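You operate a simulated robot arm through the tools that you are given. There is no shell and no other tool. Be economical: measure what you need, move in short steps, check, and stop when the job is done.

You are at the controls of a simulated robot arm. One attempt, no reset.

TASK
Measure cable samples E502 and E372 in the size gauge and bin each by its size.
Fine: a size inside the printed GOOD range goes into TESTED, any other into REWORK; leave the gauge arm up and the other samples where they are.

Only the result counts: the job must be done as asked and must still hold three seconds after the hand-in. Knocking over, shifting, dropping, spilling or breaking anything else fails it.

THE ROBOT
A 6-joint arm with a fingered hand, hanging from a carriage that runs on a gantry, over the field with the corners [-1.062, 0.462], [-1.427, -0.765], [1.064, -1.507], [1.43, -0.28] (x, y) and turns from -6.004 to 6.004 rad about z. Base frame: it is fixed where the carriage stands at the start and does not move with it; the origin is on the floor, on the carriage's upright axis, x ahead of it, y to its left, z up. Lengths are in m, angles in rad, forces in N, time in s.
With the tool pointing down near the work surface it reaches from about 0.1 to 0.64 m from the robot's upright axis, wherever it stands. Its first joint turns from -2.897 to 2.897 rad. Places, roughly: cable sample [1.5, -0.5, 0.25]; gauge arm [1.8, -0.5, 0.9]; groove of the size gauge [1.8, -0.6, 0.8]. Payload 4 kg.
The tool frame sits at the grasp point between the pads (the TCP): z along the fingers, y along the line on which they close. The tips reach 0.03 m beyond it. The gripper opens to 0.104 m. The gripper's body begins 0.035 m behind the TCP. The gripper is a hand of 5 fingers: y runs from the thumb to the fingers, the wrist lies at [-0.015, -0.113, -0.19] in the tool frame, and closing takes about 1.5 s.
Orientation is that of the tool frame in the base frame, as a unit quaternion [x, y, z, w]. With the fingers straight down and the wrist toward the robot, the tool's x, y and z point along [0, 1, 0], [1, 0, 0] and [0, 0, -1] of the base frame.

THE INTERFACE
- The arm moves only by the tool servo_tool. Its argument "motion" is a list of rows, each a list of 6 numbers: the shift along the base's x, y, z in units of 300 mm (1.0 is 300 mm), then the turn, a rotation vector about the base's x, y, z in units of 60 degrees (1.0 is 60 degrees). In form: [[tx, ty, tz, ax, ay, az], ...]. A call has 1 to 12 rows; each row is the pose to reach, as a shift and turn from the pose commanded when the call began. "jaw" is the closure in counts, from 0 (fully open) to 255 (shut), set as the call begins (left out, the last holds). A call with a number of a shift or a turn outside -1 to 1 is refused whole. A row lasts 0.2 s, in which the tool goes at most 0.05 m and 0.15 rad; a call with a longer step from one row to the next is refused whole, and so is a gripper value outside its range. Where a pose cannot be reached the arm comes as near as it can. A force on the tool above 50 N (or 10 N above the force at the start of the call, whichever is more), or a blocked arm, ends the call early, and 0.2 s more pass. Each finger travels about 0.045 m/s and halts on what it meets, pressing with about 29 N; the grip force reading is that of the motor and also rises with nothing between the fingers. The clock runs only during rows and for 0.2 s after the last one: add rows that repeat a pose to give the fingers time. It gives the time, the measured TCP pose, the force on the tool (base axes), the opening and the grip force at its end, in the units of the frame above (readings bear some noise), with the torque about the TCP (base axes, N m) and any sound that the robot's microphone picked up.
- Cameras (640 x 400 px; columns grow to the right, rows downward): "scene" is now at [0.2799, -0.009, 1.7312]; the picture's right is [-0.11, -0.99, 0.00], its down [-0.75, 0.08, -0.66] and it looks along [0.65, -0.07, -0.75] (base axes); focal length 282 px, centre (320, 200). "wrist" rides on the gripper at [0.06, -0.083, -0.12] in the tool frame; the picture's right is [-0.79, 0.29, -0.54], its down [-0.56, -0.71, 0.44] and it looks along [-0.26, 0.65, 0.72] (tool axes); focal length 234 px, centre (320, 200). There is no depth. A picture from a camera that has moved, and an enlarged one, comes with that camera's place and axes in the base frame and with its lens.
- get_image(camera): a new picture of that camera. No time passes.
- raise_lower(by): slides the trunk up (or, below 0, down) by that many m; the arm and the scene camera ride with it, the base frame stays. It gives what a move gives, with no picture.
- roll_base(legs): drives the robot by 1 to 6 legs, each [ahead, left, turn to the left] in m, m and rad, along the robot's own axes; the way and the turn of a leg run together, so that a leg with both is an arc; at most 1.5 m and 3.142 rad a leg. The arm and the cameras ride along, it lands a little off, and it stops where it bumps. It keeps to its track: a leg is cut to what the track allows. It gives what a move gives.
- set_fingers(index, middle, ring, little, thumb_bend, thumb_turn): sets how far each is bent, from 0 (flat) to 1 (curled in); at 0.3 the hand is open as for a grip, at 0.7 the pads meet at the TCP. One left out holds its place. A second passes; each finger stops where it meets its share of the squeeze, and holds until it gets a number again. A gripper value or a shape takes the hand back. It gives what a move gives, with no picture; readings hold the bend of each and the force on index, middle, ring, little, thumb and palm. thumb_turn goes from beside the hand (0) to across from the fingers (1), as for a grip.
- set_grasp(shape): the hand has 5 fingers and takes this shape, open, in about a second: jaw (thumb against the fingers, like two jaws); tri (thumb and two fingers); tip (a fingertip pinch); poke (one finger out to press); point (the index stretched); flat (the hand flat); cup (the hand cupped); fist (a fist). The gripper value then closes the fingers along that shape, each until it touches; the sizes above hold for jaw. It gives what a move gives, with no picture.
- pan_tilt(pan, tilt): turns the head with the scene camera to pan (to the left, within 2.705 rad either way) and tilt (down, from -0.506 to 1.204), counted from straight ahead of the robot. It gives what a move gives.
- close_up(camera, box): a new picture of the part [left, top, right, bottom] of that camera's present view, enlarged. No time passes.
- hand_in(): hands the job in; it is judged then, once.

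Go step by step. Nothing tells you exact positions but the pictures and the camera data: compare them with the known pose of the tool, close in by small moves and look again before you grip or let go. The budget is 135 turns and 112 pictures, counting those below and the enlarged ones. Unless the task says otherwise, let go and move clear before handing in, and close with one line.

The tools are called after "Emit:" as a command line: name --pt "numbers of a row" for each row, then --argument value for the rest, lists and objects as JSON in quotes. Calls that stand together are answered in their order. servo_tool: Moves the arm, as the interface text tells. Its arguments: {"type":"object","properties":{"motion":{"type":"array","items":{"type":"array","items":{"type":"number"}}},"jaw":{"type":"number"}},"required":["motion"]} The other tools are called the same way: raise_lower (by) slides the trunk up or down; set_grasp (shape) gives the hand a shape; set_fingers (index, middle, ring, little, thumb_bend, thumb_turn) moves the fingers one by one; roll_base (legs) drives the base; pan_tilt (pan, tilt) turns the head that bears the scene camera; get_image (camera) takes a picture; close_up (camera, box) takes an enlarged picture of a part of a camera's view; hand_in () hands the job in.

At the start:

```text
time: 0.0
tcp_pos: [0.5168, 0.1572, 1.0657]
tool_rot: [0.707, 0.707, 0.0, 0.0]
wrist_force: [0.7, -0.2, -0.4]
ft_torque: [-0.02, -0.03, 0.01]
width: 0.1038
grasp_force: 0.0
shape: jaw
bend: [0.3, 0.3, 0.3, 0.3, 0.3, 0.97]
finger forces: [0.0, 0.0, 0.0, 0.0, 0.1, 0.1]
trunk travel left (down, up): [-0.443, 0.155]
robot x, y, heading: [-0.0034, -0.0006, 0.003]
head pan, tilt: [-0.112, 0.852]
```

scene: 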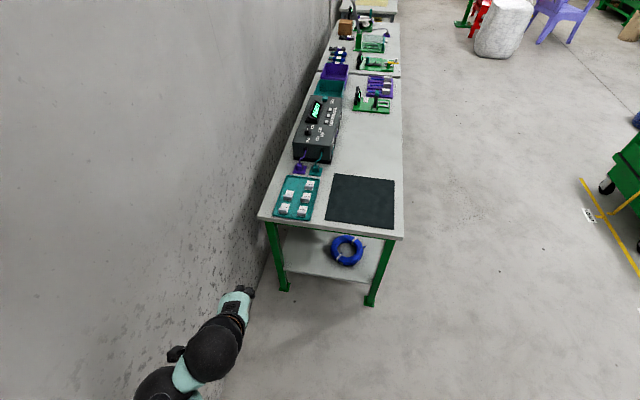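
wrist: 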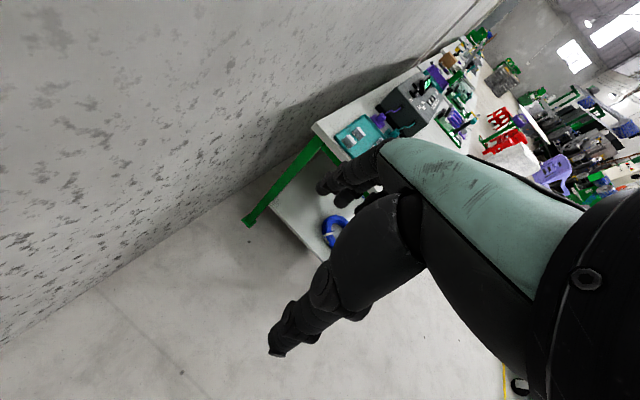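

I see a long bench ahead and to the right, with devices on it and a lower shelf. I'll zoom in on it before moving.

Emit:
close_up --camera "scene" --box '[260, 0, 420, 100]'

Emit:
close_up --camera "scene" --box '[240, 80, 432, 200]'

Emit:
close_up --camera "scene" --box '[240, 180, 432, 300]'

```text
4.00 times, centred on (340, 50) of scene
camera zoom: at [0.2799, -0.009, 1.7312], right [-0.11, -0.99, 0.0], down [-0.75, 0.08, -0.66], along [0.65, -0.07, -0.75], focal length 1128 px, centre (240, 800)
```

zoom: 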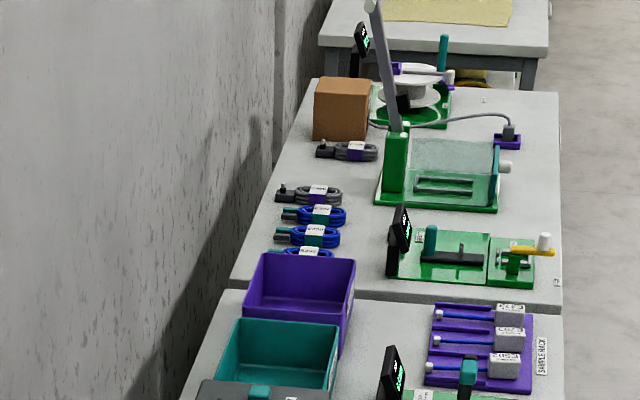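

```text
3.33 times, centred on (336, 140) of scene
camera zoom: at [0.2799, -0.009, 1.7312], right [-0.11, -0.99, 0.0], down [-0.75, 0.08, -0.66], along [0.65, -0.07, -0.75], focal length 940 px, centre (267, 400)
```

zoom: 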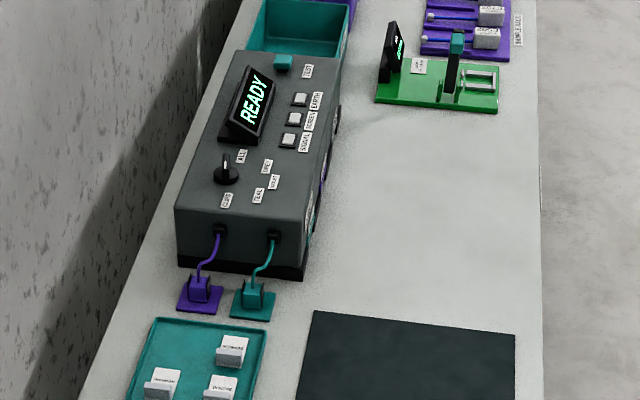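

```text
3.33 times, centred on (336, 240) of scene
camera zoom: at [0.2799, -0.009, 1.7312], right [-0.11, -0.99, 0.0], down [-0.75, 0.08, -0.66], along [0.65, -0.07, -0.75], focal length 940 px, centre (267, 67)
```

zoom: 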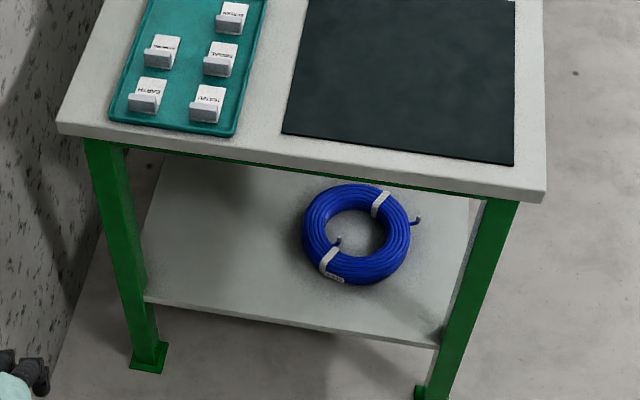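

Next I want to read the labels: the gauge, the rack and the bins.

Emit:
close_up --camera "scene" --box '[346, 70, 410, 110]'

Emit:
close_up --camera "scene" --box '[310, 60, 358, 90]'

```text
10.00 times, centred on (378, 90) of scene
camera zoom: at [0.2799, -0.009, 1.7312], right [-0.11, -0.99, 0.0], down [-0.75, 0.08, -0.66], along [0.65, -0.07, -0.75], focal length 2821 px, centre (-260, 1300)
```

zoom: 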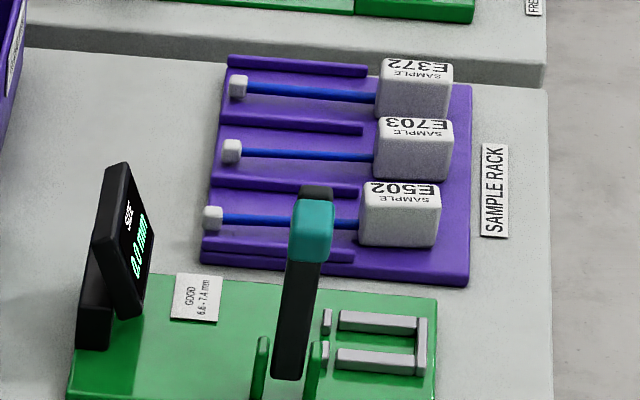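

```text
13.33 times, centred on (334, 75) of scene
camera zoom: at [0.2799, -0.009, 1.7312], right [-0.11, -0.99, 0.0], down [-0.75, 0.08, -0.66], along [0.65, -0.07, -0.75], focal length 3761 px, centre (133, 1867)
```

zoom: 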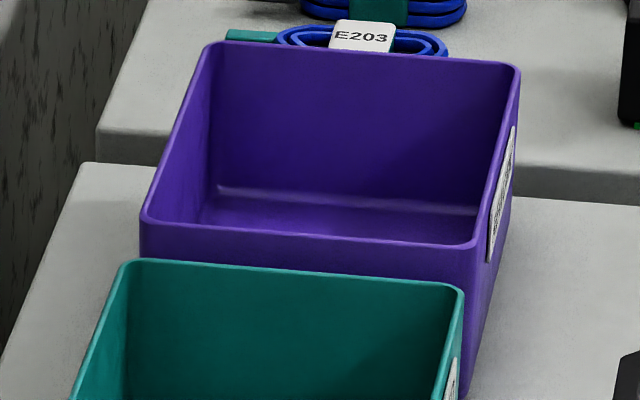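

I can read GOOD 6.6–7.4 mm, with E502 in the near slot of the rack and E372 in the far slot. I'll raise the trunk, then align with the bench and drive toward it.

Emit:
raise_lower --by 0.15

Emit:
roll_base --legs '[[0, 0, -0.293], [0, -0.1, 0], [0.9, 0, 0]]'

Emit:
pan_tilt --pan 0.0 --tilt 0.9

Emit:
get_image --camera "scene"

```text
time: 1.8
tcp_pos: [0.5161, 0.1555, 1.2157]
tool_rot: [0.707, 0.707, 0.0, 0.0]
wrist_force: [-0.3, -0.1, -0.5]
ft_torque: [0.02, 0.03, -0.02]
width: 0.1034
grasp_force: 0.1
shape: jaw
bend: [0.3, 0.3, 0.3, 0.3, 0.3, 0.97]
finger forces: [0.0, 0.1, 0.0, 0.0, 0.0, 0.0]
trunk travel left (down, up): [-0.593, 0.005]
robot x, y, heading: [0.003, 0.003, 0.004]
head pan, tilt: [-0.112, 0.852]
```

```text
time: 8.2
tcp_pos: [1.3646, -0.3316, 1.2158]
tool_rot: [0.796, 0.605, 0.0, -0.001]
wrist_force: [1.0, -0.5, -0.3]
ft_torque: [0.01, -0.01, 0.02]
width: 0.1036
grasp_force: 0.0
shape: jaw
bend: [0.3, 0.3, 0.3, 0.3, 0.3, 0.97]
finger forces: [0.0, 0.1, 0.0, 0.1, 0.1, 0.0]
trunk travel left (down, up): [-0.593, 0.005]
robot x, y, heading: [0.824, -0.344, -0.273]
head pan, tilt: [-0.112, 0.852]
```

```text
time: 8.8
tcp_pos: [1.3636, -0.3316, 1.216]
tool_rot: [0.797, 0.605, 0.0, 0.0]
wrist_force: [0.3, 0.2, 1.1]
ft_torque: [-0.02, 0.03, -0.01]
width: 0.1036
grasp_force: 0.1
shape: jaw
bend: [0.3, 0.3, 0.3, 0.3, 0.3, 0.97]
finger forces: [0.0, 0.0, 0.0, 0.0, 0.1, 0.0]
trunk travel left (down, up): [-0.593, 0.005]
robot x, y, heading: [0.8276, -0.3399, -0.274]
head pan, tilt: [0.0, 0.901]
```

```text
104 pictures are left
camera scene: at [1.0925, -0.4186, 1.8775], right [-0.27, -0.96, 0.0], down [-0.75, 0.21, -0.62], along [0.6, -0.17, -0.78], focal length 282 px, centre (320, 200)
```

scene: 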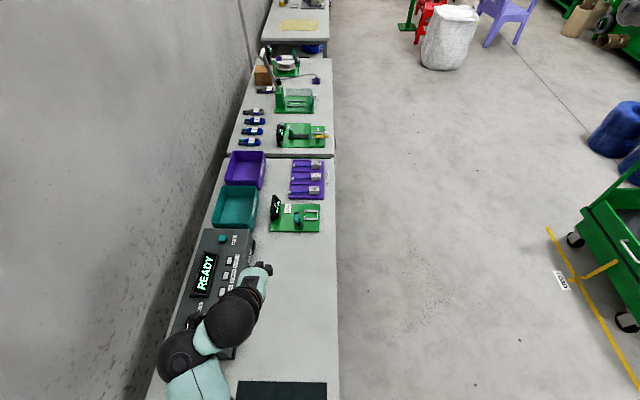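

The carriage travels over the bench, so I'll go on ahead as far as the track allows.

Emit:
roll_base --legs '[[0, 0, -0.017], [0.7, 0, 0]]'

Emit:
get_image --camera "scene"

Emit:
get_image --camera "wrist"

```text
time: 13.0
tcp_pos: [1.9029, -0.4983, 1.2172]
tool_rot: [0.801, 0.599, 0.0, 0.0]
wrist_force: [-0.7, -0.4, -0.2]
ft_torque: [0.01, 0.0, -0.03]
width: 0.1038
grasp_force: 0.1
shape: jaw
bend: [0.3, 0.3, 0.3, 0.3, 0.3, 0.97]
finger forces: [0.0, 0.0, 0.1, 0.0, 0.1, 0.0]
trunk travel left (down, up): [-0.593, 0.005]
robot x, y, heading: [1.363, -0.5017, -0.288]
head pan, tilt: [0.0, 0.901]
cut short: leg 2
```

```text
103 pictures are left
camera scene: at [1.6293, -0.5828, 1.8775], right [-0.28, -0.96, 0.0], down [-0.75, 0.22, -0.62], along [0.6, -0.18, -0.78], focal length 282 px, centre (320, 200)
```

scene: 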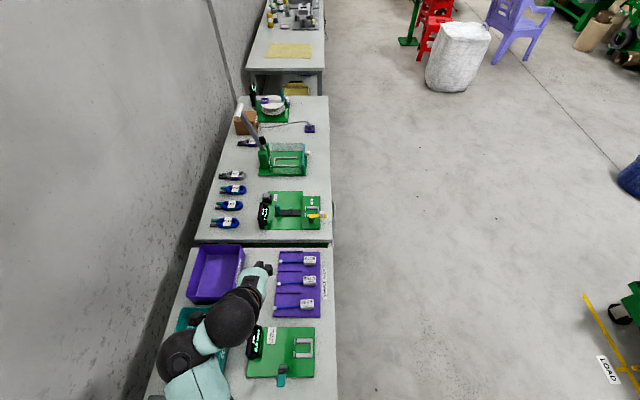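

```text
102 pictures are left
camera wrist: at [1.8394, -0.4189, 1.3359], right [0.05, -0.84, 0.54], down [-0.84, -0.33, -0.44], along [0.55, -0.43, -0.72], focal length 234 px, centre (320, 200)
```

wrist: 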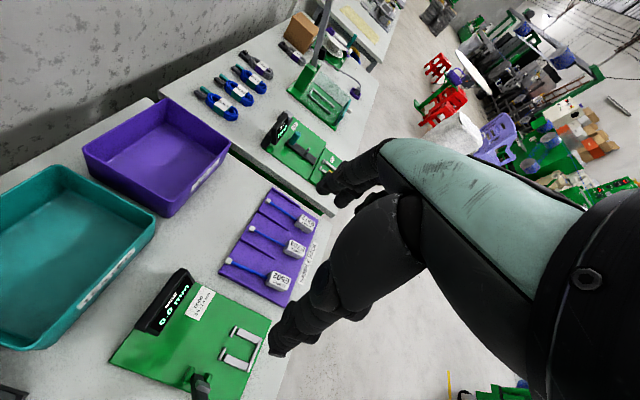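

I'm at the far end of the track with the rack, gauge and bins in view. Next I'll zoom in for detail.

Emit:
close_up --camera "wrist" --box '[100, 250, 340, 400]'

Emit:
close_up --camera "scene" --box '[230, 245, 358, 325]'

Emit:
close_up --camera "scene" --box '[230, 315, 358, 395]'

Emit:
close_up --camera "wrist" --box '[0, 100, 320, 300]'

```text
2.67 times, centred on (220, 325) of wrist
camera zoom: at [1.8394, -0.4189, 1.3359], right [0.05, -0.84, 0.54], down [-0.84, -0.33, -0.44], along [0.55, -0.43, -0.72], focal length 624 px, centre (587, -133)
```

zoom: 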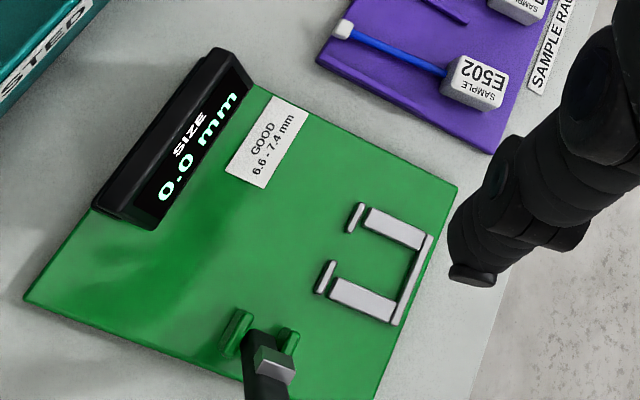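

```text
5.00 times, centred on (294, 285) of scene
camera zoom: at [1.6293, -0.5828, 1.8775], right [-0.28, -0.96, 0.0], down [-0.75, 0.22, -0.62], along [0.6, -0.18, -0.78], focal length 1410 px, centre (450, -225)
```

zoom: 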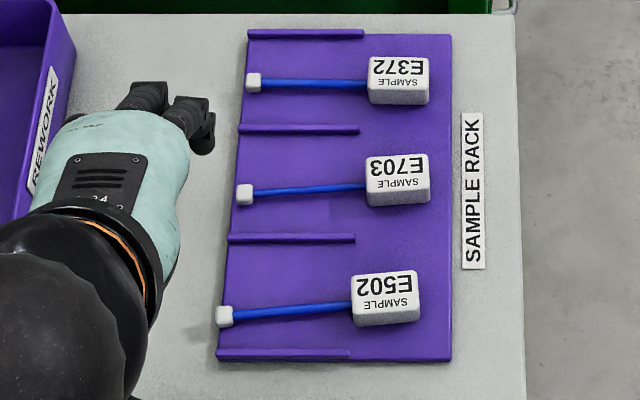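

```text
5.00 times, centred on (294, 355) of scene
camera zoom: at [1.6293, -0.5828, 1.8775], right [-0.28, -0.96, 0.0], down [-0.75, 0.22, -0.62], along [0.6, -0.18, -0.78], focal length 1410 px, centre (450, -575)
```

zoom: 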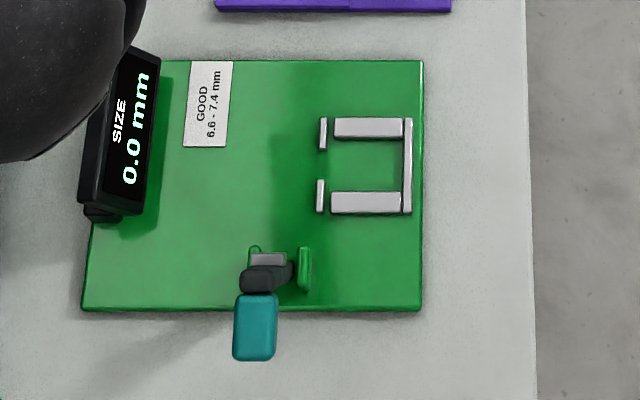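

```text
2.00 times, centred on (160, 200) of wrist
camera zoom: at [1.8394, -0.4189, 1.3359], right [0.05, -0.84, 0.54], down [-0.84, -0.33, -0.44], along [0.55, -0.43, -0.72], focal length 468 px, centre (640, 200)
```

zoom: 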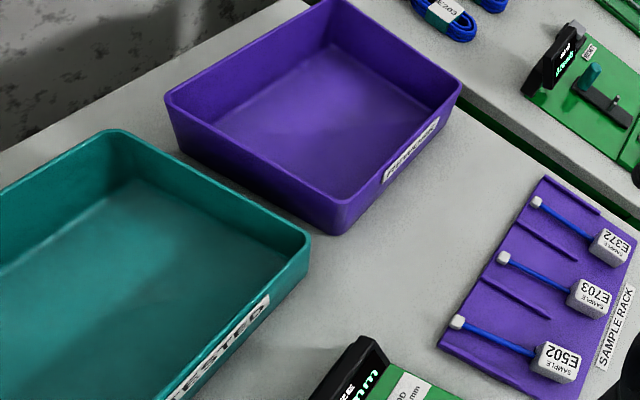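

TESTED is the teal bin and REWORK is the purple one. I'll test reach by moving the tool high above E372.

Emit:
servo_tool --pt "0.11 -0.09 0 0 0 0" --pt "0.22 -0.18 0 0 0 0" --pt "0.33 -0.27 0 0 0 0" --pt "0.44 -0.36 0 0 0 0" --pt "0.55 -0.45 0 0 0 0" --pt "0.66 -0.54 0 0 0 0" --pt "0.77 -0.62 0 0 0 0" --pt "0.813 -0.65 0 0 0 0" --pt "0.813 -0.65 0 0 0 0"

Emit:
get_image --camera "scene"

Emit:
get_image --camera "wrist"

```text
time: 15.0
tcp_pos: [2.1202, -0.6878, 1.2249]
tool_rot: [0.802, 0.598, 0.0, 0.0]
wrist_force: [0.3, 1.0, -0.3]
ft_torque: [0.0, 0.0, 0.0]
width: 0.1039
grasp_force: 0.1
shape: jaw
bend: [0.3, 0.3, 0.3, 0.3, 0.3, 0.97]
finger forces: [0.1, 0.0, 0.0, 0.1, 0.1, 0.0]
out of reach, approached as far as the arm can: row 7, 8, 9
trunk travel left (down, up): [-0.593, 0.005]
robot x, y, heading: [1.3628, -0.5042, -0.292]
head pan, tilt: [0.0, 0.901]
```

```text
97 pictures are left
camera scene: at [1.6293, -0.5828, 1.8775], right [-0.28, -0.96, 0.0], down [-0.75, 0.22, -0.62], along [0.6, -0.18, -0.78], focal length 282 px, centre (320, 200)
```

scene: 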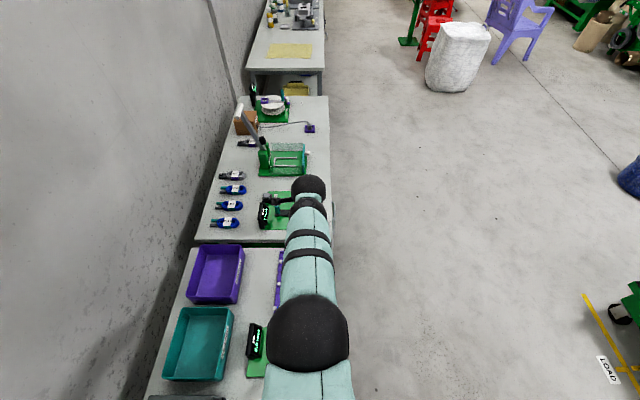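

```text
96 pictures are left
camera wrist: at [2.0571, -0.6069, 1.3437], right [0.05, -0.84, 0.54], down [-0.84, -0.33, -0.44], along [0.55, -0.43, -0.72], focal length 234 px, centre (320, 200)
```

wrist: 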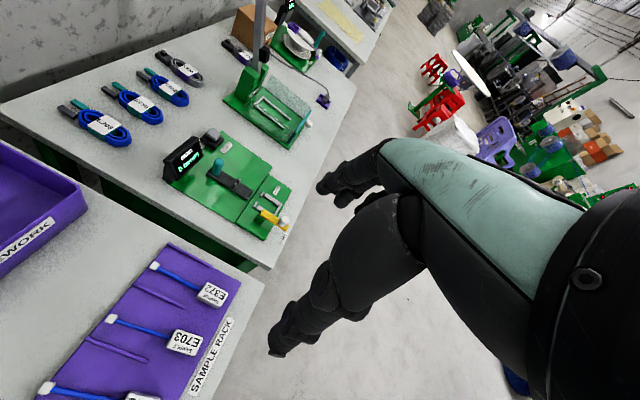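

Straight-down reach is about 0.78 m at this height relative to the trunk, so E372 will need a slight tilt and a lowered trunk. I'll start with E502: move above it and shape the hand as tri.

Emit:
servo_tool --pt "-0.13 0.02 0 0 0 0" --pt "-0.26 0.04 0 0 0 0" --pt "-0.39 0.06 0 0 0 0" --pt "-0.52 0.07 0 0 0 0" --pt "-0.55 0.04 0 0 0 0" --pt "-0.55 0.04 0 0 0 0"

Emit:
set_grasp --shape "tri"

Emit:
get_image --camera "wrist"

Emit:
get_image --camera "scene"

```text
time: 16.4
tcp_pos: [1.9522, -0.6759, 1.2238]
tool_rot: [0.802, 0.598, 0.0, -0.001]
wrist_force: [-0.6, 0.2, 0.0]
ft_torque: [0.02, -0.04, 0.0]
width: 0.1041
grasp_force: 0.0
shape: jaw
bend: [0.3, 0.3, 0.3, 0.3, 0.3, 0.97]
finger forces: [0.0, 0.1, 0.0, 0.0, 0.0, 0.1]
trunk travel left (down, up): [-0.593, 0.005]
robot x, y, heading: [1.3643, -0.5071, -0.286]
head pan, tilt: [0.0, 0.901]
```

```text
time: 17.3
tcp_pos: [1.953, -0.6763, 1.2242]
tool_rot: [0.802, 0.598, 0.001, 0.0]
wrist_force: [0.2, -0.6, -0.3]
ft_torque: [0.01, -0.01, 0.01]
width: 0.1037
grasp_force: 0.1
shape: tri
bend: [0.3, 0.3, 0.99, 0.99, 0.3, 0.97]
finger forces: [0.0, 0.1, 0.0, 0.0, 0.0, 0.0]
trunk travel left (down, up): [-0.593, 0.005]
robot x, y, heading: [1.3647, -0.5044, -0.285]
head pan, tilt: [0.0, 0.901]
```

```text
95 pictures are left
camera wrist: at [1.8896, -0.5945, 1.3438], right [0.05, -0.84, 0.54], down [-0.84, -0.33, -0.44], along [0.55, -0.43, -0.72], focal length 234 px, centre (320, 200)
```

wrist: 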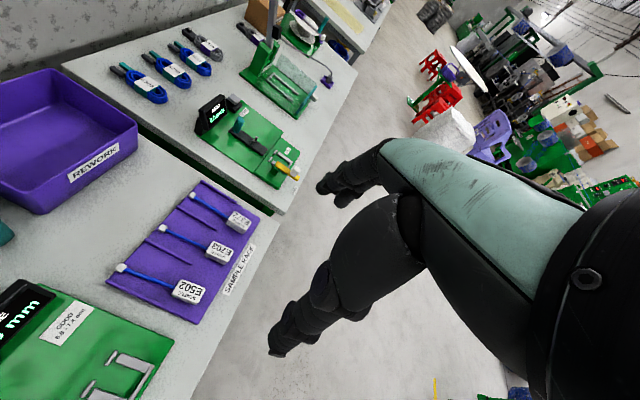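

```text
94 pictures are left
camera scene: at [1.6293, -0.5828, 1.8775], right [-0.28, -0.96, 0.0], down [-0.75, 0.22, -0.62], along [0.6, -0.18, -0.78], focal length 282 px, centre (320, 200)
```

scene: 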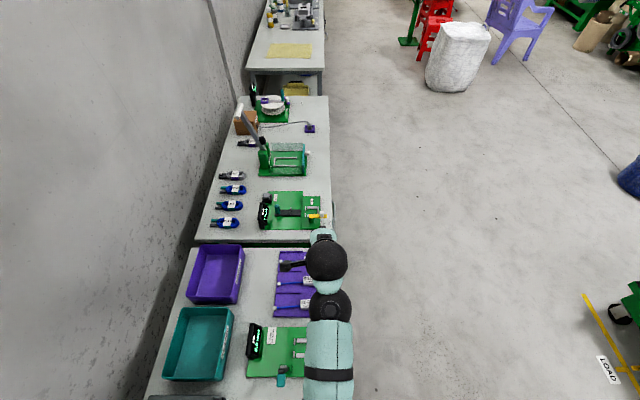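

I put E502's block at about (1.976, -0.632). I'll centre over it and lower the trunk for a closer look.

Emit:
servo_tool --pt "0.04 0.075 0 0 0 0" --pt "0.077 0.147 0 0 0 0" --pt "0.077 0.147 0 0 0 0"

Emit:
raise_lower --by -0.22

Emit:
get_image --camera "wrist"

Emit:
get_image --camera "scene"

```text
time: 18.1
tcp_pos: [1.9775, -0.6305, 1.2243]
tool_rot: [0.802, 0.597, 0.0, -0.001]
wrist_force: [-0.3, -0.9, 0.0]
ft_torque: [-0.02, 0.02, -0.02]
width: 0.1038
grasp_force: 0.0
shape: tri
bend: [0.3, 0.3, 0.99, 0.99, 0.3, 0.97]
finger forces: [0.1, 0.0, 0.0, 0.0, 0.0, 0.0]
trunk travel left (down, up): [-0.593, 0.005]
robot x, y, heading: [1.3657, -0.5055, -0.292]
head pan, tilt: [0.0, 0.901]
```

```text
time: 20.5
tcp_pos: [1.9777, -0.6308, 1.0047]
tool_rot: [0.802, 0.598, 0.0, 0.0]
wrist_force: [0.7, -0.1, -0.6]
ft_torque: [-0.02, 0.03, 0.02]
width: 0.1037
grasp_force: 0.1
shape: tri
bend: [0.3, 0.3, 0.99, 0.99, 0.3, 0.97]
finger forces: [0.1, 0.0, 0.1, 0.0, 0.0, 0.1]
trunk travel left (down, up): [-0.373, 0.225]
robot x, y, heading: [1.3644, -0.5051, -0.292]
head pan, tilt: [0.0, 0.901]
```

```text
93 pictures are left
camera wrist: at [1.9142, -0.5489, 1.124], right [0.05, -0.84, 0.54], down [-0.84, -0.33, -0.44], along [0.55, -0.43, -0.72], focal length 234 px, centre (320, 200)
```

wrist: 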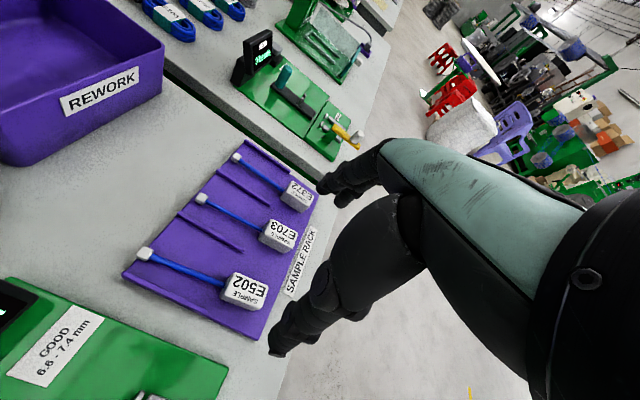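

```text
92 pictures are left
camera scene: at [1.6293, -0.5828, 1.6575], right [-0.28, -0.96, 0.0], down [-0.75, 0.22, -0.62], along [0.6, -0.18, -0.78], focal length 282 px, centre (320, 200)
```

scene: 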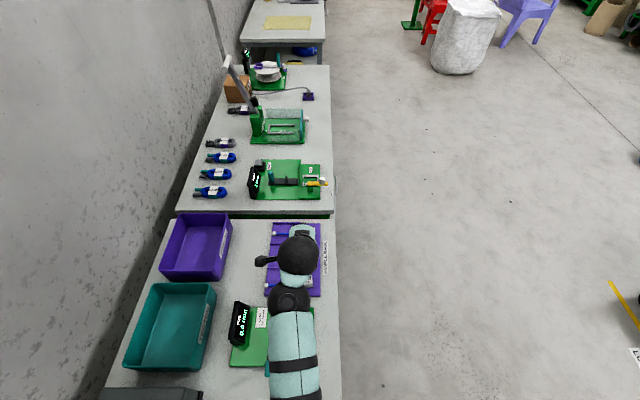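

E502's block lies under the TCP within a few millimetres. I'll descend partway and look again.

Emit:
servo_tool --pt "0 0 -0.12 0 0 0" --pt "0 0 -0.24 0 0 0" --pt "0 0 -0.34 0 0 0" --pt "0 0 -0.34 0 0 0"

Emit:
get_image --camera "wrist"

Emit:
close_up --camera "wrist" --box '[160, 140, 400, 390]'

```text
time: 21.5
tcp_pos: [1.9783, -0.631, 0.9025]
tool_rot: [0.802, 0.598, 0.001, 0.0]
wrist_force: [0.5, 0.3, -0.2]
ft_torque: [0.03, 0.0, 0.01]
width: 0.1038
grasp_force: 0.1
shape: tri
bend: [0.3, 0.3, 0.99, 0.99, 0.3, 0.97]
finger forces: [0.0, 0.1, 0.0, 0.0, 0.0, 0.1]
trunk travel left (down, up): [-0.373, 0.225]
robot x, y, heading: [1.3586, -0.4992, -0.287]
head pan, tilt: [0.0, 0.901]
```

```text
91 pictures are left
camera wrist: at [1.9146, -0.55, 1.0225], right [0.05, -0.84, 0.54], down [-0.84, -0.33, -0.44], along [0.55, -0.43, -0.72], focal length 234 px, centre (320, 200)
```

wrist: 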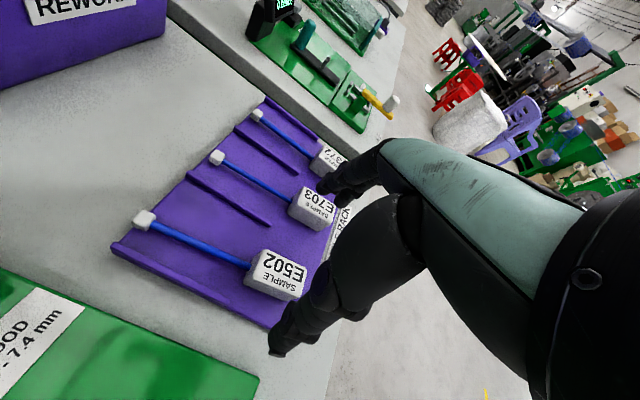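

```text
1.60 times, centred on (280, 265) of wrist
camera zoom: at [1.9146, -0.55, 1.0225], right [0.05, -0.84, 0.54], down [-0.84, -0.33, -0.44], along [0.55, -0.43, -0.72], focal length 375 px, centre (384, 96)
```

zoom: 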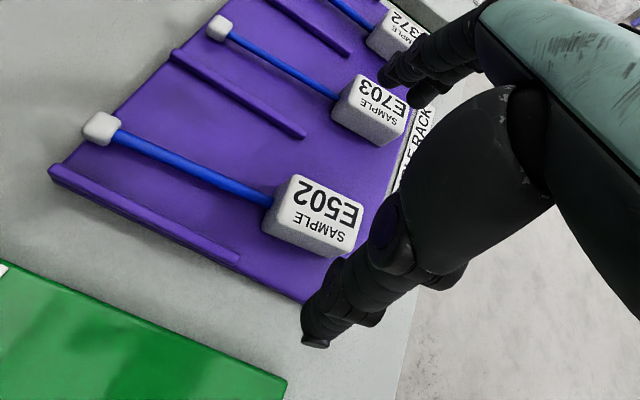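

The block top reads about 0.082 m below the TCP and centred, so its top is near z 0.82. I'll descend further and look.

Emit:
servo_tool --pt "0 0 -0.08 0 0 0" --pt "0 0 -0.16 0 0 0" --pt "0 0 -0.16 0 0 0"

Emit:
get_image --camera "wrist"

Emit:
close_up --camera "scene" --box '[240, 210, 360, 310]'

```text
time: 22.3
tcp_pos: [1.9785, -0.6315, 0.8564]
tool_rot: [0.801, 0.598, 0.0, 0.0]
wrist_force: [-0.2, -0.7, 0.0]
ft_torque: [0.02, -0.01, 0.0]
width: 0.1039
grasp_force: 0.1
shape: tri
bend: [0.3, 0.3, 0.99, 0.99, 0.3, 0.97]
finger forces: [0.0, 0.0, 0.0, 0.0, 0.1, 0.1]
trunk travel left (down, up): [-0.373, 0.225]
robot x, y, heading: [1.3585, -0.5068, -0.288]
head pan, tilt: [0.0, 0.901]
```

```text
89 pictures are left
camera wrist: at [1.9143, -0.5493, 0.9759], right [0.05, -0.84, 0.54], down [-0.84, -0.33, -0.44], along [0.55, -0.43, -0.72], focal length 234 px, centre (320, 200)
```

wrist: 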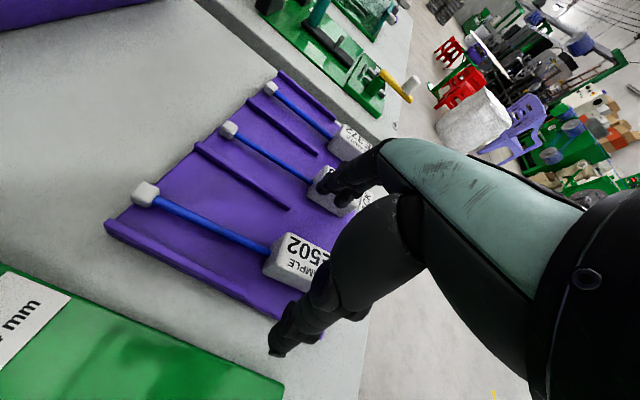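

```text
4.00 times, centred on (300, 260) of scene
camera zoom: at [1.6293, -0.5828, 1.6575], right [-0.28, -0.96, 0.0], down [-0.75, 0.22, -0.62], along [0.6, -0.18, -0.78], focal length 1128 px, centre (400, -40)
```

zoom: 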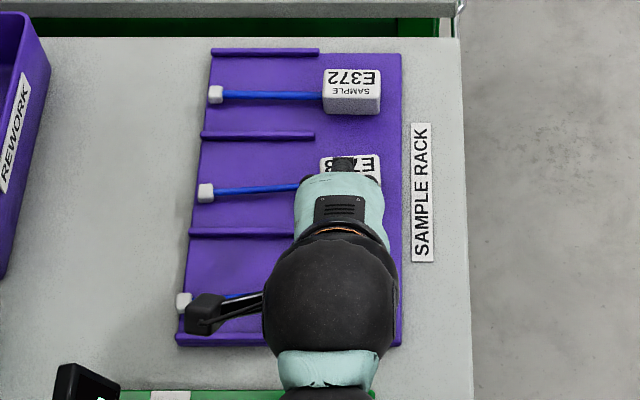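

The fingers come close to E703, so I'll narrow the opening here before going lower.

Emit:
servo_tool --pt "0 0 0 0 0 0" --pt "0 0 0 0 0 0" --pt "0 0 0 0 0 0" --pt "0 0 0 0 0 0" --jaw 100

Emit:
get_image --camera "wrist"

```text
time: 23.3
tcp_pos: [1.9786, -0.6306, 0.8564]
tool_rot: [0.801, 0.598, 0.0, 0.0]
wrist_force: [0.0, 0.4, -0.4]
ft_torque: [-0.01, 0.03, 0.03]
width: 0.0639
grasp_force: 0.1
shape: tri
bend: [0.73, 0.4, 0.99, 0.99, 0.64, 0.99]
finger forces: [0.0, 0.0, 0.0, 0.0, 0.1, 0.0]
trunk travel left (down, up): [-0.373, 0.225]
robot x, y, heading: [1.3642, -0.5019, -0.29]
head pan, tilt: [0.0, 0.901]
```

```text
87 pictures are left
camera wrist: at [1.9142, -0.5492, 0.976], right [0.05, -0.84, 0.54], down [-0.84, -0.33, -0.44], along [0.55, -0.43, -0.72], focal length 234 px, centre (320, 200)
```

wrist: 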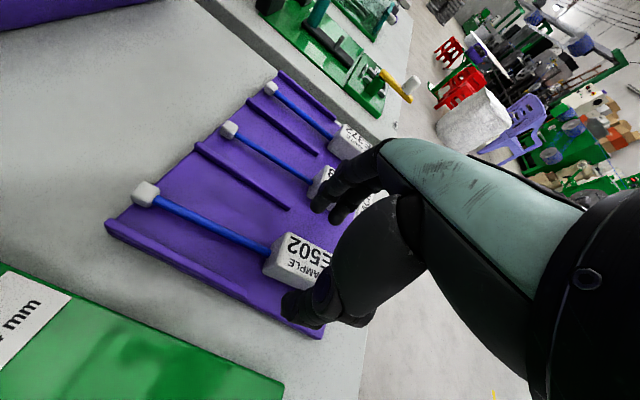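

The tri shape closes unevenly. I'll rise a little and try the jaw shape at the same partial closure.

Emit:
servo_tool --pt "0 0 0.13 0 0 0" --pt "0 0 0.13 0 0 0"

Emit:
set_grasp --shape "jaw"

Emit:
servo_tool --pt "0 0 0 0 0 0" --pt "0 0 0 0 0 0" --pt "0 0 0 0 0 0" --pt "0 0 0 0 0 0" --pt "0 0 0 0 0 0" --jaw 100

Emit:
get_image --camera "wrist"

```text
time: 23.9
tcp_pos: [1.9774, -0.6297, 0.8929]
tool_rot: [0.801, 0.598, -0.001, 0.0]
wrist_force: [-1.2, -0.5, -0.1]
ft_torque: [0.01, 0.01, -0.02]
width: 0.0636
grasp_force: 0.1
shape: tri
bend: [0.73, 0.4, 0.99, 0.99, 0.64, 0.99]
finger forces: [0.1, 0.0, 0.0, 0.1, 0.0, 0.1]
trunk travel left (down, up): [-0.373, 0.225]
robot x, y, heading: [1.3622, -0.5023, -0.29]
head pan, tilt: [0.0, 0.901]
```

```text
time: 24.8
tcp_pos: [1.9783, -0.6304, 0.8942]
tool_rot: [0.801, 0.599, 0.0, 0.0]
wrist_force: [0.7, -0.2, 0.2]
ft_torque: [-0.03, -0.03, 0.0]
width: 0.1042
grasp_force: 0.1
shape: jaw
bend: [0.3, 0.3, 0.3, 0.3, 0.3, 0.97]
finger forces: [0.1, 0.0, 0.0, 0.0, 0.1, 0.0]
trunk travel left (down, up): [-0.373, 0.225]
robot x, y, heading: [1.3595, -0.5054, -0.285]
head pan, tilt: [0.0, 0.901]
```

```text
time: 26.0
tcp_pos: [1.9775, -0.6283, 0.8928]
tool_rot: [0.801, 0.599, 0.0, 0.0]
wrist_force: [0.1, -0.4, 0.6]
ft_torque: [0.01, 0.01, -0.02]
width: 0.0637
grasp_force: 0.0
shape: jaw
bend: [0.73, 0.4, 0.37, 0.48, 0.64, 0.99]
finger forces: [0.1, 0.0, 0.0, 0.1, 0.0, 0.1]
trunk travel left (down, up): [-0.373, 0.225]
robot x, y, heading: [1.3611, -0.5071, -0.286]
head pan, tilt: [0.0, 0.901]
```

```text
86 pictures are left
camera wrist: at [1.9147, -0.5479, 1.013], right [0.05, -0.84, 0.54], down [-0.84, -0.33, -0.44], along [0.55, -0.43, -0.72], focal length 234 px, centre (320, 200)
```

wrist: 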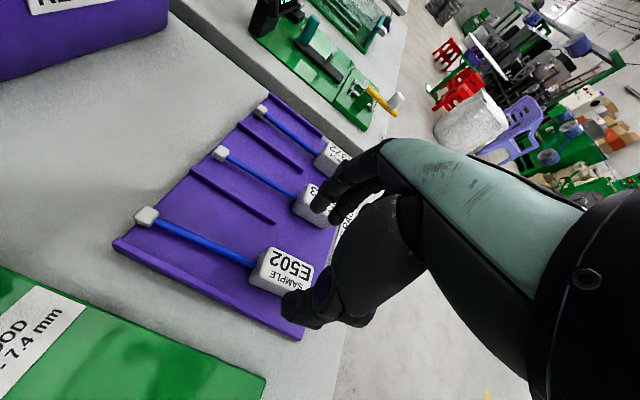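

The same finger offsets show up in jaw, so the unevenness is just the hand's geometry. I'll go back to tri, which has fewer fingers in the way, narrow it, and descend to grip height.

Emit:
set_grasp --shape "tri"

Emit:
servo_tool --pt "0 0 0 0 0 0" --pt "0 0 0 0 0 0" --pt "0 0 0 0 0 0" --pt "0 0 0 0 0 0" --pt "0 0 -0.06 0 0 0" --pt "0 0 -0.12 0 0 0" --pt "0 0 -0.17 0 0 0" --pt "0 0 -0.17 0 0 0" --jaw 95

Emit:
get_image --camera "wrist"

Emit:
get_image --camera "scene"

```text
time: 26.9
tcp_pos: [1.9781, -0.6297, 0.8936]
tool_rot: [0.801, 0.599, -0.001, 0.0]
wrist_force: [-0.2, -0.6, -0.1]
ft_torque: [-0.01, -0.02, -0.01]
width: 0.1037
grasp_force: 0.0
shape: tri
bend: [0.3, 0.3, 0.99, 0.99, 0.3, 0.97]
finger forces: [0.1, 0.0, 0.0, 0.0, 0.0, 0.0]
trunk travel left (down, up): [-0.373, 0.225]
robot x, y, heading: [1.3639, -0.5059, -0.288]
head pan, tilt: [0.0, 0.901]
```

```text
time: 28.7
tcp_pos: [1.9782, -0.6305, 0.8429]
tool_rot: [0.802, 0.597, 0.0, 0.0]
wrist_force: [0.7, 0.8, 0.2]
ft_torque: [0.0, 0.0, 0.01]
width: 0.0655
grasp_force: 0.1
shape: tri
bend: [0.73, 0.4, 0.99, 0.99, 0.63, 0.99]
finger forces: [0.0, 0.1, 0.0, 0.1, 0.0, 0.0]
trunk travel left (down, up): [-0.373, 0.225]
robot x, y, heading: [1.3596, -0.5023, -0.288]
head pan, tilt: [0.0, 0.901]
```

```text
85 pictures are left
camera wrist: at [1.9156, -0.5481, 0.962], right [0.05, -0.84, 0.54], down [-0.84, -0.33, -0.44], along [0.55, -0.43, -0.72], focal length 234 px, centre (320, 200)
```

wrist: 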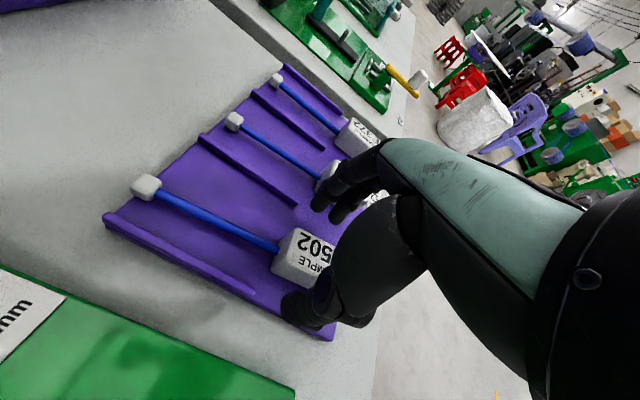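

```text
84 pictures are left
camera scene: at [1.6293, -0.5828, 1.6575], right [-0.28, -0.96, 0.0], down [-0.75, 0.22, -0.62], along [0.6, -0.18, -0.78], focal length 282 px, centre (320, 200)
```

scene: 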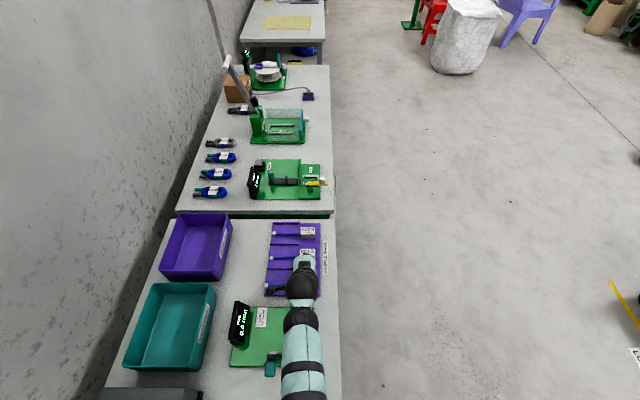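

The block sits between thumb and fingers. I'll descend another 15 mm under the force guard, then close.

Emit:
servo_tool --pt "0 0 -0.025 0 0 0" --pt "0 0 -0.05 0 0 0" --pt "0 0 -0.05 0 0 0"

Emit:
close_up --camera "wrist" --box '[200, 140, 440, 340]'

```text
time: 29.5
tcp_pos: [1.9786, -0.6292, 0.8277]
tool_rot: [0.801, 0.598, 0.0, 0.0]
wrist_force: [0.2, -0.5, -0.7]
ft_torque: [0.03, -0.01, -0.03]
width: 0.0657
grasp_force: 0.0
shape: tri
bend: [0.73, 0.4, 0.99, 0.99, 0.63, 0.99]
finger forces: [0.1, 0.1, 0.0, 0.1, 0.0, 0.0]
trunk travel left (down, up): [-0.373, 0.225]
robot x, y, heading: [1.3636, -0.5042, -0.293]
head pan, tilt: [0.0, 0.901]
```

```text
2.00 times, centred on (320, 240) of wrist
camera zoom: at [1.9158, -0.5482, 0.9468], right [0.05, -0.84, 0.54], down [-0.84, -0.33, -0.44], along [0.55, -0.43, -0.72], focal length 468 px, centre (320, 120)
```

zoom: 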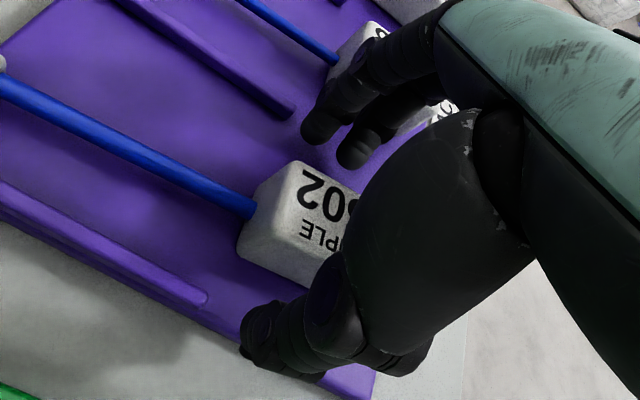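

The index and middle fingers oppose the thumb around the block. I'll drop 7 mm more, then close.

Emit:
servo_tool --pt "0 0 -0.023 0 0 0" --pt "0 0 -0.023 0 0 0"

Emit:
servo_tool --pt "0 0 0 0 0 0" --pt "0 0 0 0 0 0" --pt "0 0 0 0 0 0" --pt "0 0 0 0 0 0" --pt "0 0 0 0 0 0" --pt "0 0 0 0 0 0" --pt "0 0 0 0 0 0" --pt "0 0 0 0 0 0" --jaw 230

Emit:
get_image --camera "wrist"

```text
time: 30.1
tcp_pos: [1.9789, -0.6296, 0.8206]
tool_rot: [0.801, 0.598, 0.0, 0.001]
wrist_force: [0.7, 0.5, 2.9]
ft_torque: [-0.03, -0.1, 0.01]
width: 0.0651
grasp_force: 0.0
shape: tri
bend: [0.73, 0.4, 0.99, 0.99, 0.63, 0.99]
finger forces: [0.0, 2.7, 0.0, 0.1, 0.0, 0.0]
trunk travel left (down, up): [-0.373, 0.225]
robot x, y, heading: [1.3643, -0.5051, -0.287]
head pan, tilt: [0.0, 0.901]
```

```text
time: 31.9
tcp_pos: [1.9805, -0.6297, 0.8202]
tool_rot: [0.801, 0.598, 0.0, 0.0]
wrist_force: [1.2, 0.1, 5.2]
ft_torque: [0.04, -0.15, -0.02]
width: 0.0305
grasp_force: 29.0
shape: tri
bend: [0.74, 0.54, 1.0, 1.0, 0.77, 1.0]
finger forces: [16.9, 11.9, 0.1, 0.1, 24.6, 0.0]
trunk travel left (down, up): [-0.373, 0.225]
robot x, y, heading: [1.3643, -0.5033, -0.284]
head pan, tilt: [0.0, 0.901]
```

```text
82 pictures are left
camera wrist: at [1.9162, -0.5485, 0.94], right [0.05, -0.84, 0.54], down [-0.84, -0.33, -0.44], along [0.55, -0.43, -0.72], focal length 234 px, centre (320, 200)
```

wrist: 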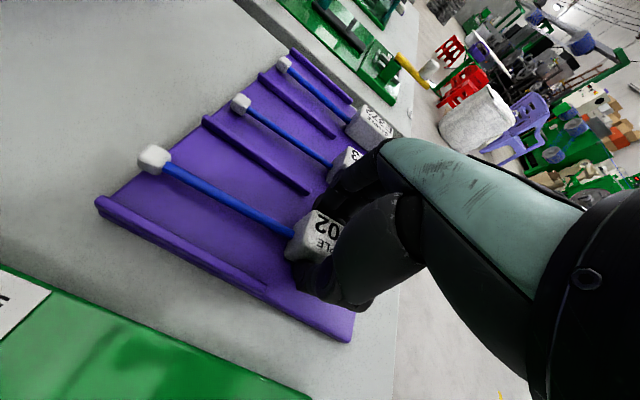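

I have E502 gripped at width 0.0305. I'll lift, move above the nest, and look.

Emit:
servo_tool --pt "0 0 0.1 0 0 0" --pt "0 0 0.2 0 0 0" --pt "0 0 0.3 0 0 0" --pt "0 0 0.43 0 0 0" --pt "-0.15 0.05 0.43 0 0 0" --pt "-0.28 0.09 0.43 0 0 0" --pt "-0.28 0.09 0.43 0 0 0"

Emit:
get_image --camera "wrist"

Emit:
get_image --camera "scene"

```text
time: 33.5
tcp_pos: [1.8944, -0.6046, 0.9493]
tool_rot: [0.802, 0.598, 0.0, 0.0]
wrist_force: [0.0, 0.0, -1.4]
ft_torque: [0.01, 0.0, 0.0]
width: 0.03
grasp_force: 29.0
shape: tri
bend: [0.74, 0.54, 1.0, 1.0, 0.77, 1.0]
finger forces: [13.3, 11.7, 0.0, 0.1, 25.0, 0.0]
trunk travel left (down, up): [-0.373, 0.225]
robot x, y, heading: [1.3636, -0.5051, -0.287]
head pan, tilt: [0.0, 0.901]
```

```text
81 pictures are left
camera wrist: at [1.831, -0.5233, 1.0696], right [0.05, -0.84, 0.54], down [-0.84, -0.33, -0.44], along [0.55, -0.43, -0.72], focal length 234 px, centre (320, 200)
```

wrist: 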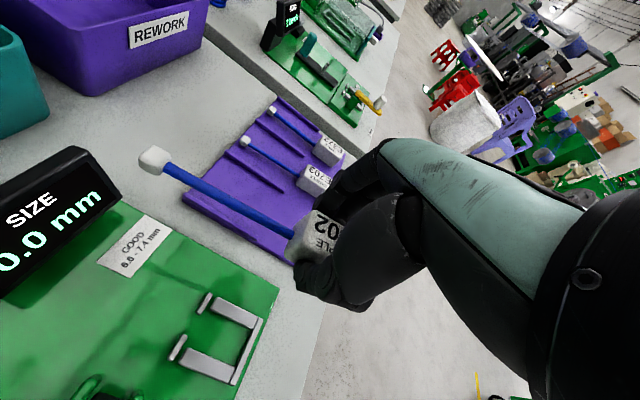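

```text
80 pictures are left
camera scene: at [1.6292, -0.5828, 1.6575], right [-0.28, -0.96, 0.0], down [-0.75, 0.22, -0.62], along [0.6, -0.18, -0.78], focal length 282 px, centre (320, 200)
```

scene: 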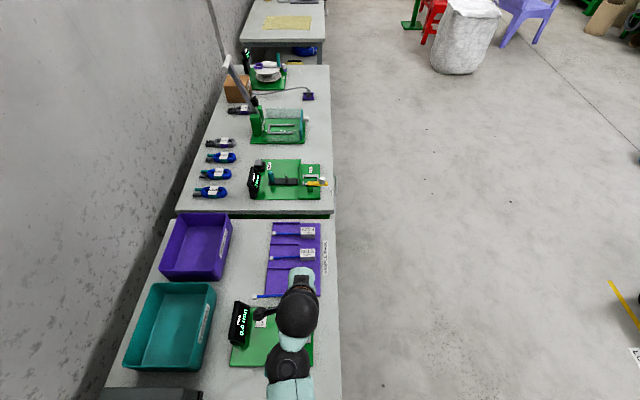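

The wrist camera shows the nest clearly. I'll zoom in to locate it precisely relative to the held block.

Emit:
close_up --camera "wrist" --box '[140, 260, 300, 400]'

Emit:
close_up --camera "wrist" --box '[240, 160, 400, 300]'

```text
2.86 times, centred on (220, 330) of wrist
camera zoom: at [1.831, -0.5233, 1.0696], right [0.05, -0.84, 0.54], down [-0.84, -0.33, -0.44], along [0.55, -0.43, -0.72], focal length 669 px, centre (606, -171)
```

zoom: 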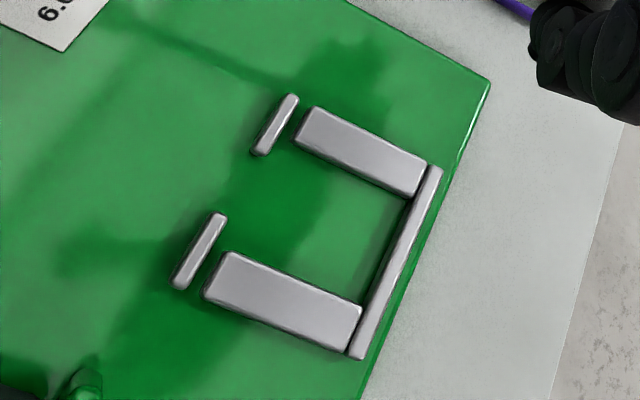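

```text
2.86 times, centred on (320, 230) of wrist
camera zoom: at [1.831, -0.5233, 1.0696], right [0.05, -0.84, 0.54], down [-0.84, -0.33, -0.44], along [0.55, -0.43, -0.72], focal length 669 px, centre (320, 114)
```

zoom: 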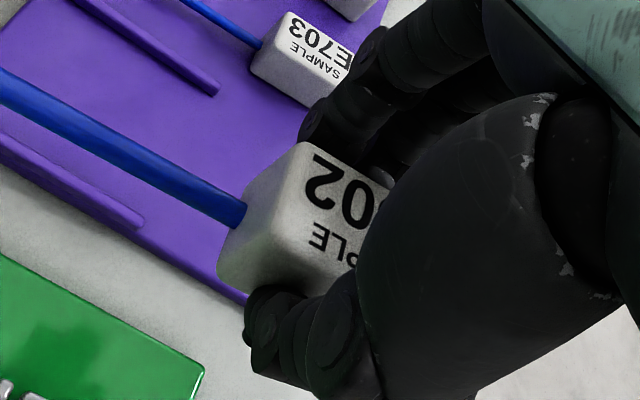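

In the tool frame the nest centre is about (0.004, -0.057), its opening is about 54×36 mm, and the block is yawed roughly -0.07. I'll shift over it, correct the yaw and descend partway.

Emit:
servo_tool --pt "-0.09 0.04 0 0 0 -0.03" --pt "-0.175 0.08 0 0 0 -0.06" --pt "-0.175 0.08 -0.12 0 0 -0.06" --pt "-0.175 0.08 -0.24 0 0 -0.06" --pt "-0.175 0.08 -0.24 0 0 -0.06"

Emit:
get_image --camera "wrist"

Emit:
close_up --camera "scene" --box '[220, 290, 340, 390]'

```text
time: 34.7
tcp_pos: [1.8406, -0.5806, 0.8766]
tool_rot: [0.82, 0.573, 0.0, 0.0]
wrist_force: [0.5, -0.6, -1.1]
ft_torque: [-0.01, 0.01, 0.0]
width: 0.03
grasp_force: 29.2
shape: tri
bend: [0.74, 0.54, 1.0, 1.0, 0.77, 1.0]
finger forces: [13.2, 11.6, 0.0, 0.0, 24.8, 0.0]
trunk travel left (down, up): [-0.373, 0.225]
robot x, y, heading: [1.3617, -0.5037, -0.286]
head pan, tilt: [0.0, 0.901]
```

```text
77 pictures are left
camera wrist: at [1.7823, -0.4953, 0.9969], right [0.0, -0.84, 0.54], down [-0.85, -0.28, -0.44], along [0.52, -0.46, -0.72], focal length 234 px, centre (320, 200)
```

wrist: 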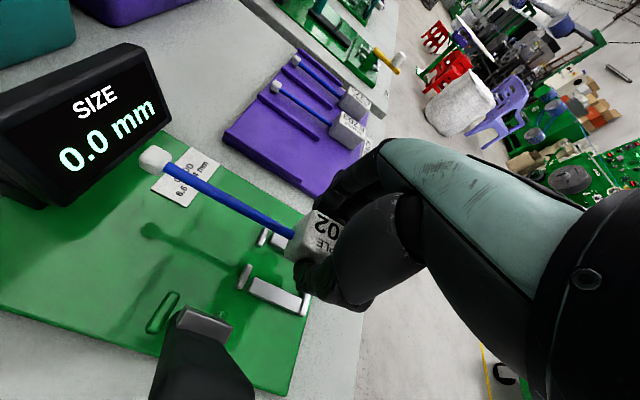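

```text
4.00 times, centred on (280, 340) of scene
camera zoom: at [1.6292, -0.5828, 1.6575], right [-0.28, -0.96, 0.0], down [-0.75, 0.22, -0.62], along [0.6, -0.18, -0.78], focal length 1128 px, centre (480, -360)
```

zoom: 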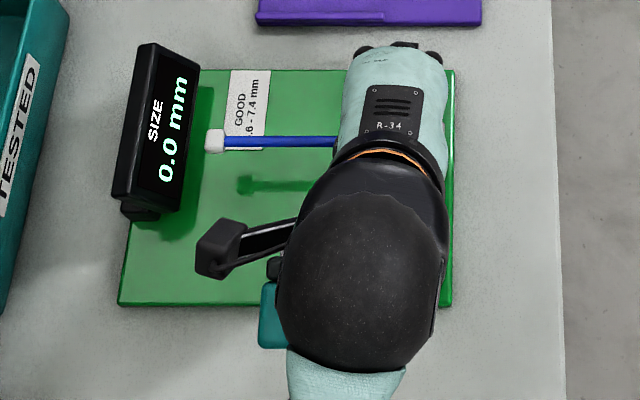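

The wrist camera sits almost over the gauge knob, so I'll tilt the hand slightly on insertion to keep clear of it. First I'll measure the alignment.

Emit:
close_up --camera "wrist" --box '[220, 200, 350, 320]'

```text
3.33 times, centred on (285, 260) of wrist
camera zoom: at [1.7823, -0.4953, 0.9969], right [0.0, -0.84, 0.54], down [-0.85, -0.28, -0.44], along [0.52, -0.46, -0.72], focal length 781 px, centre (437, 0)
```

zoom: 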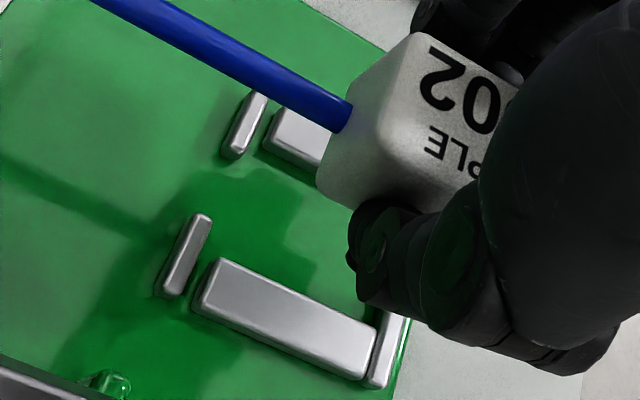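

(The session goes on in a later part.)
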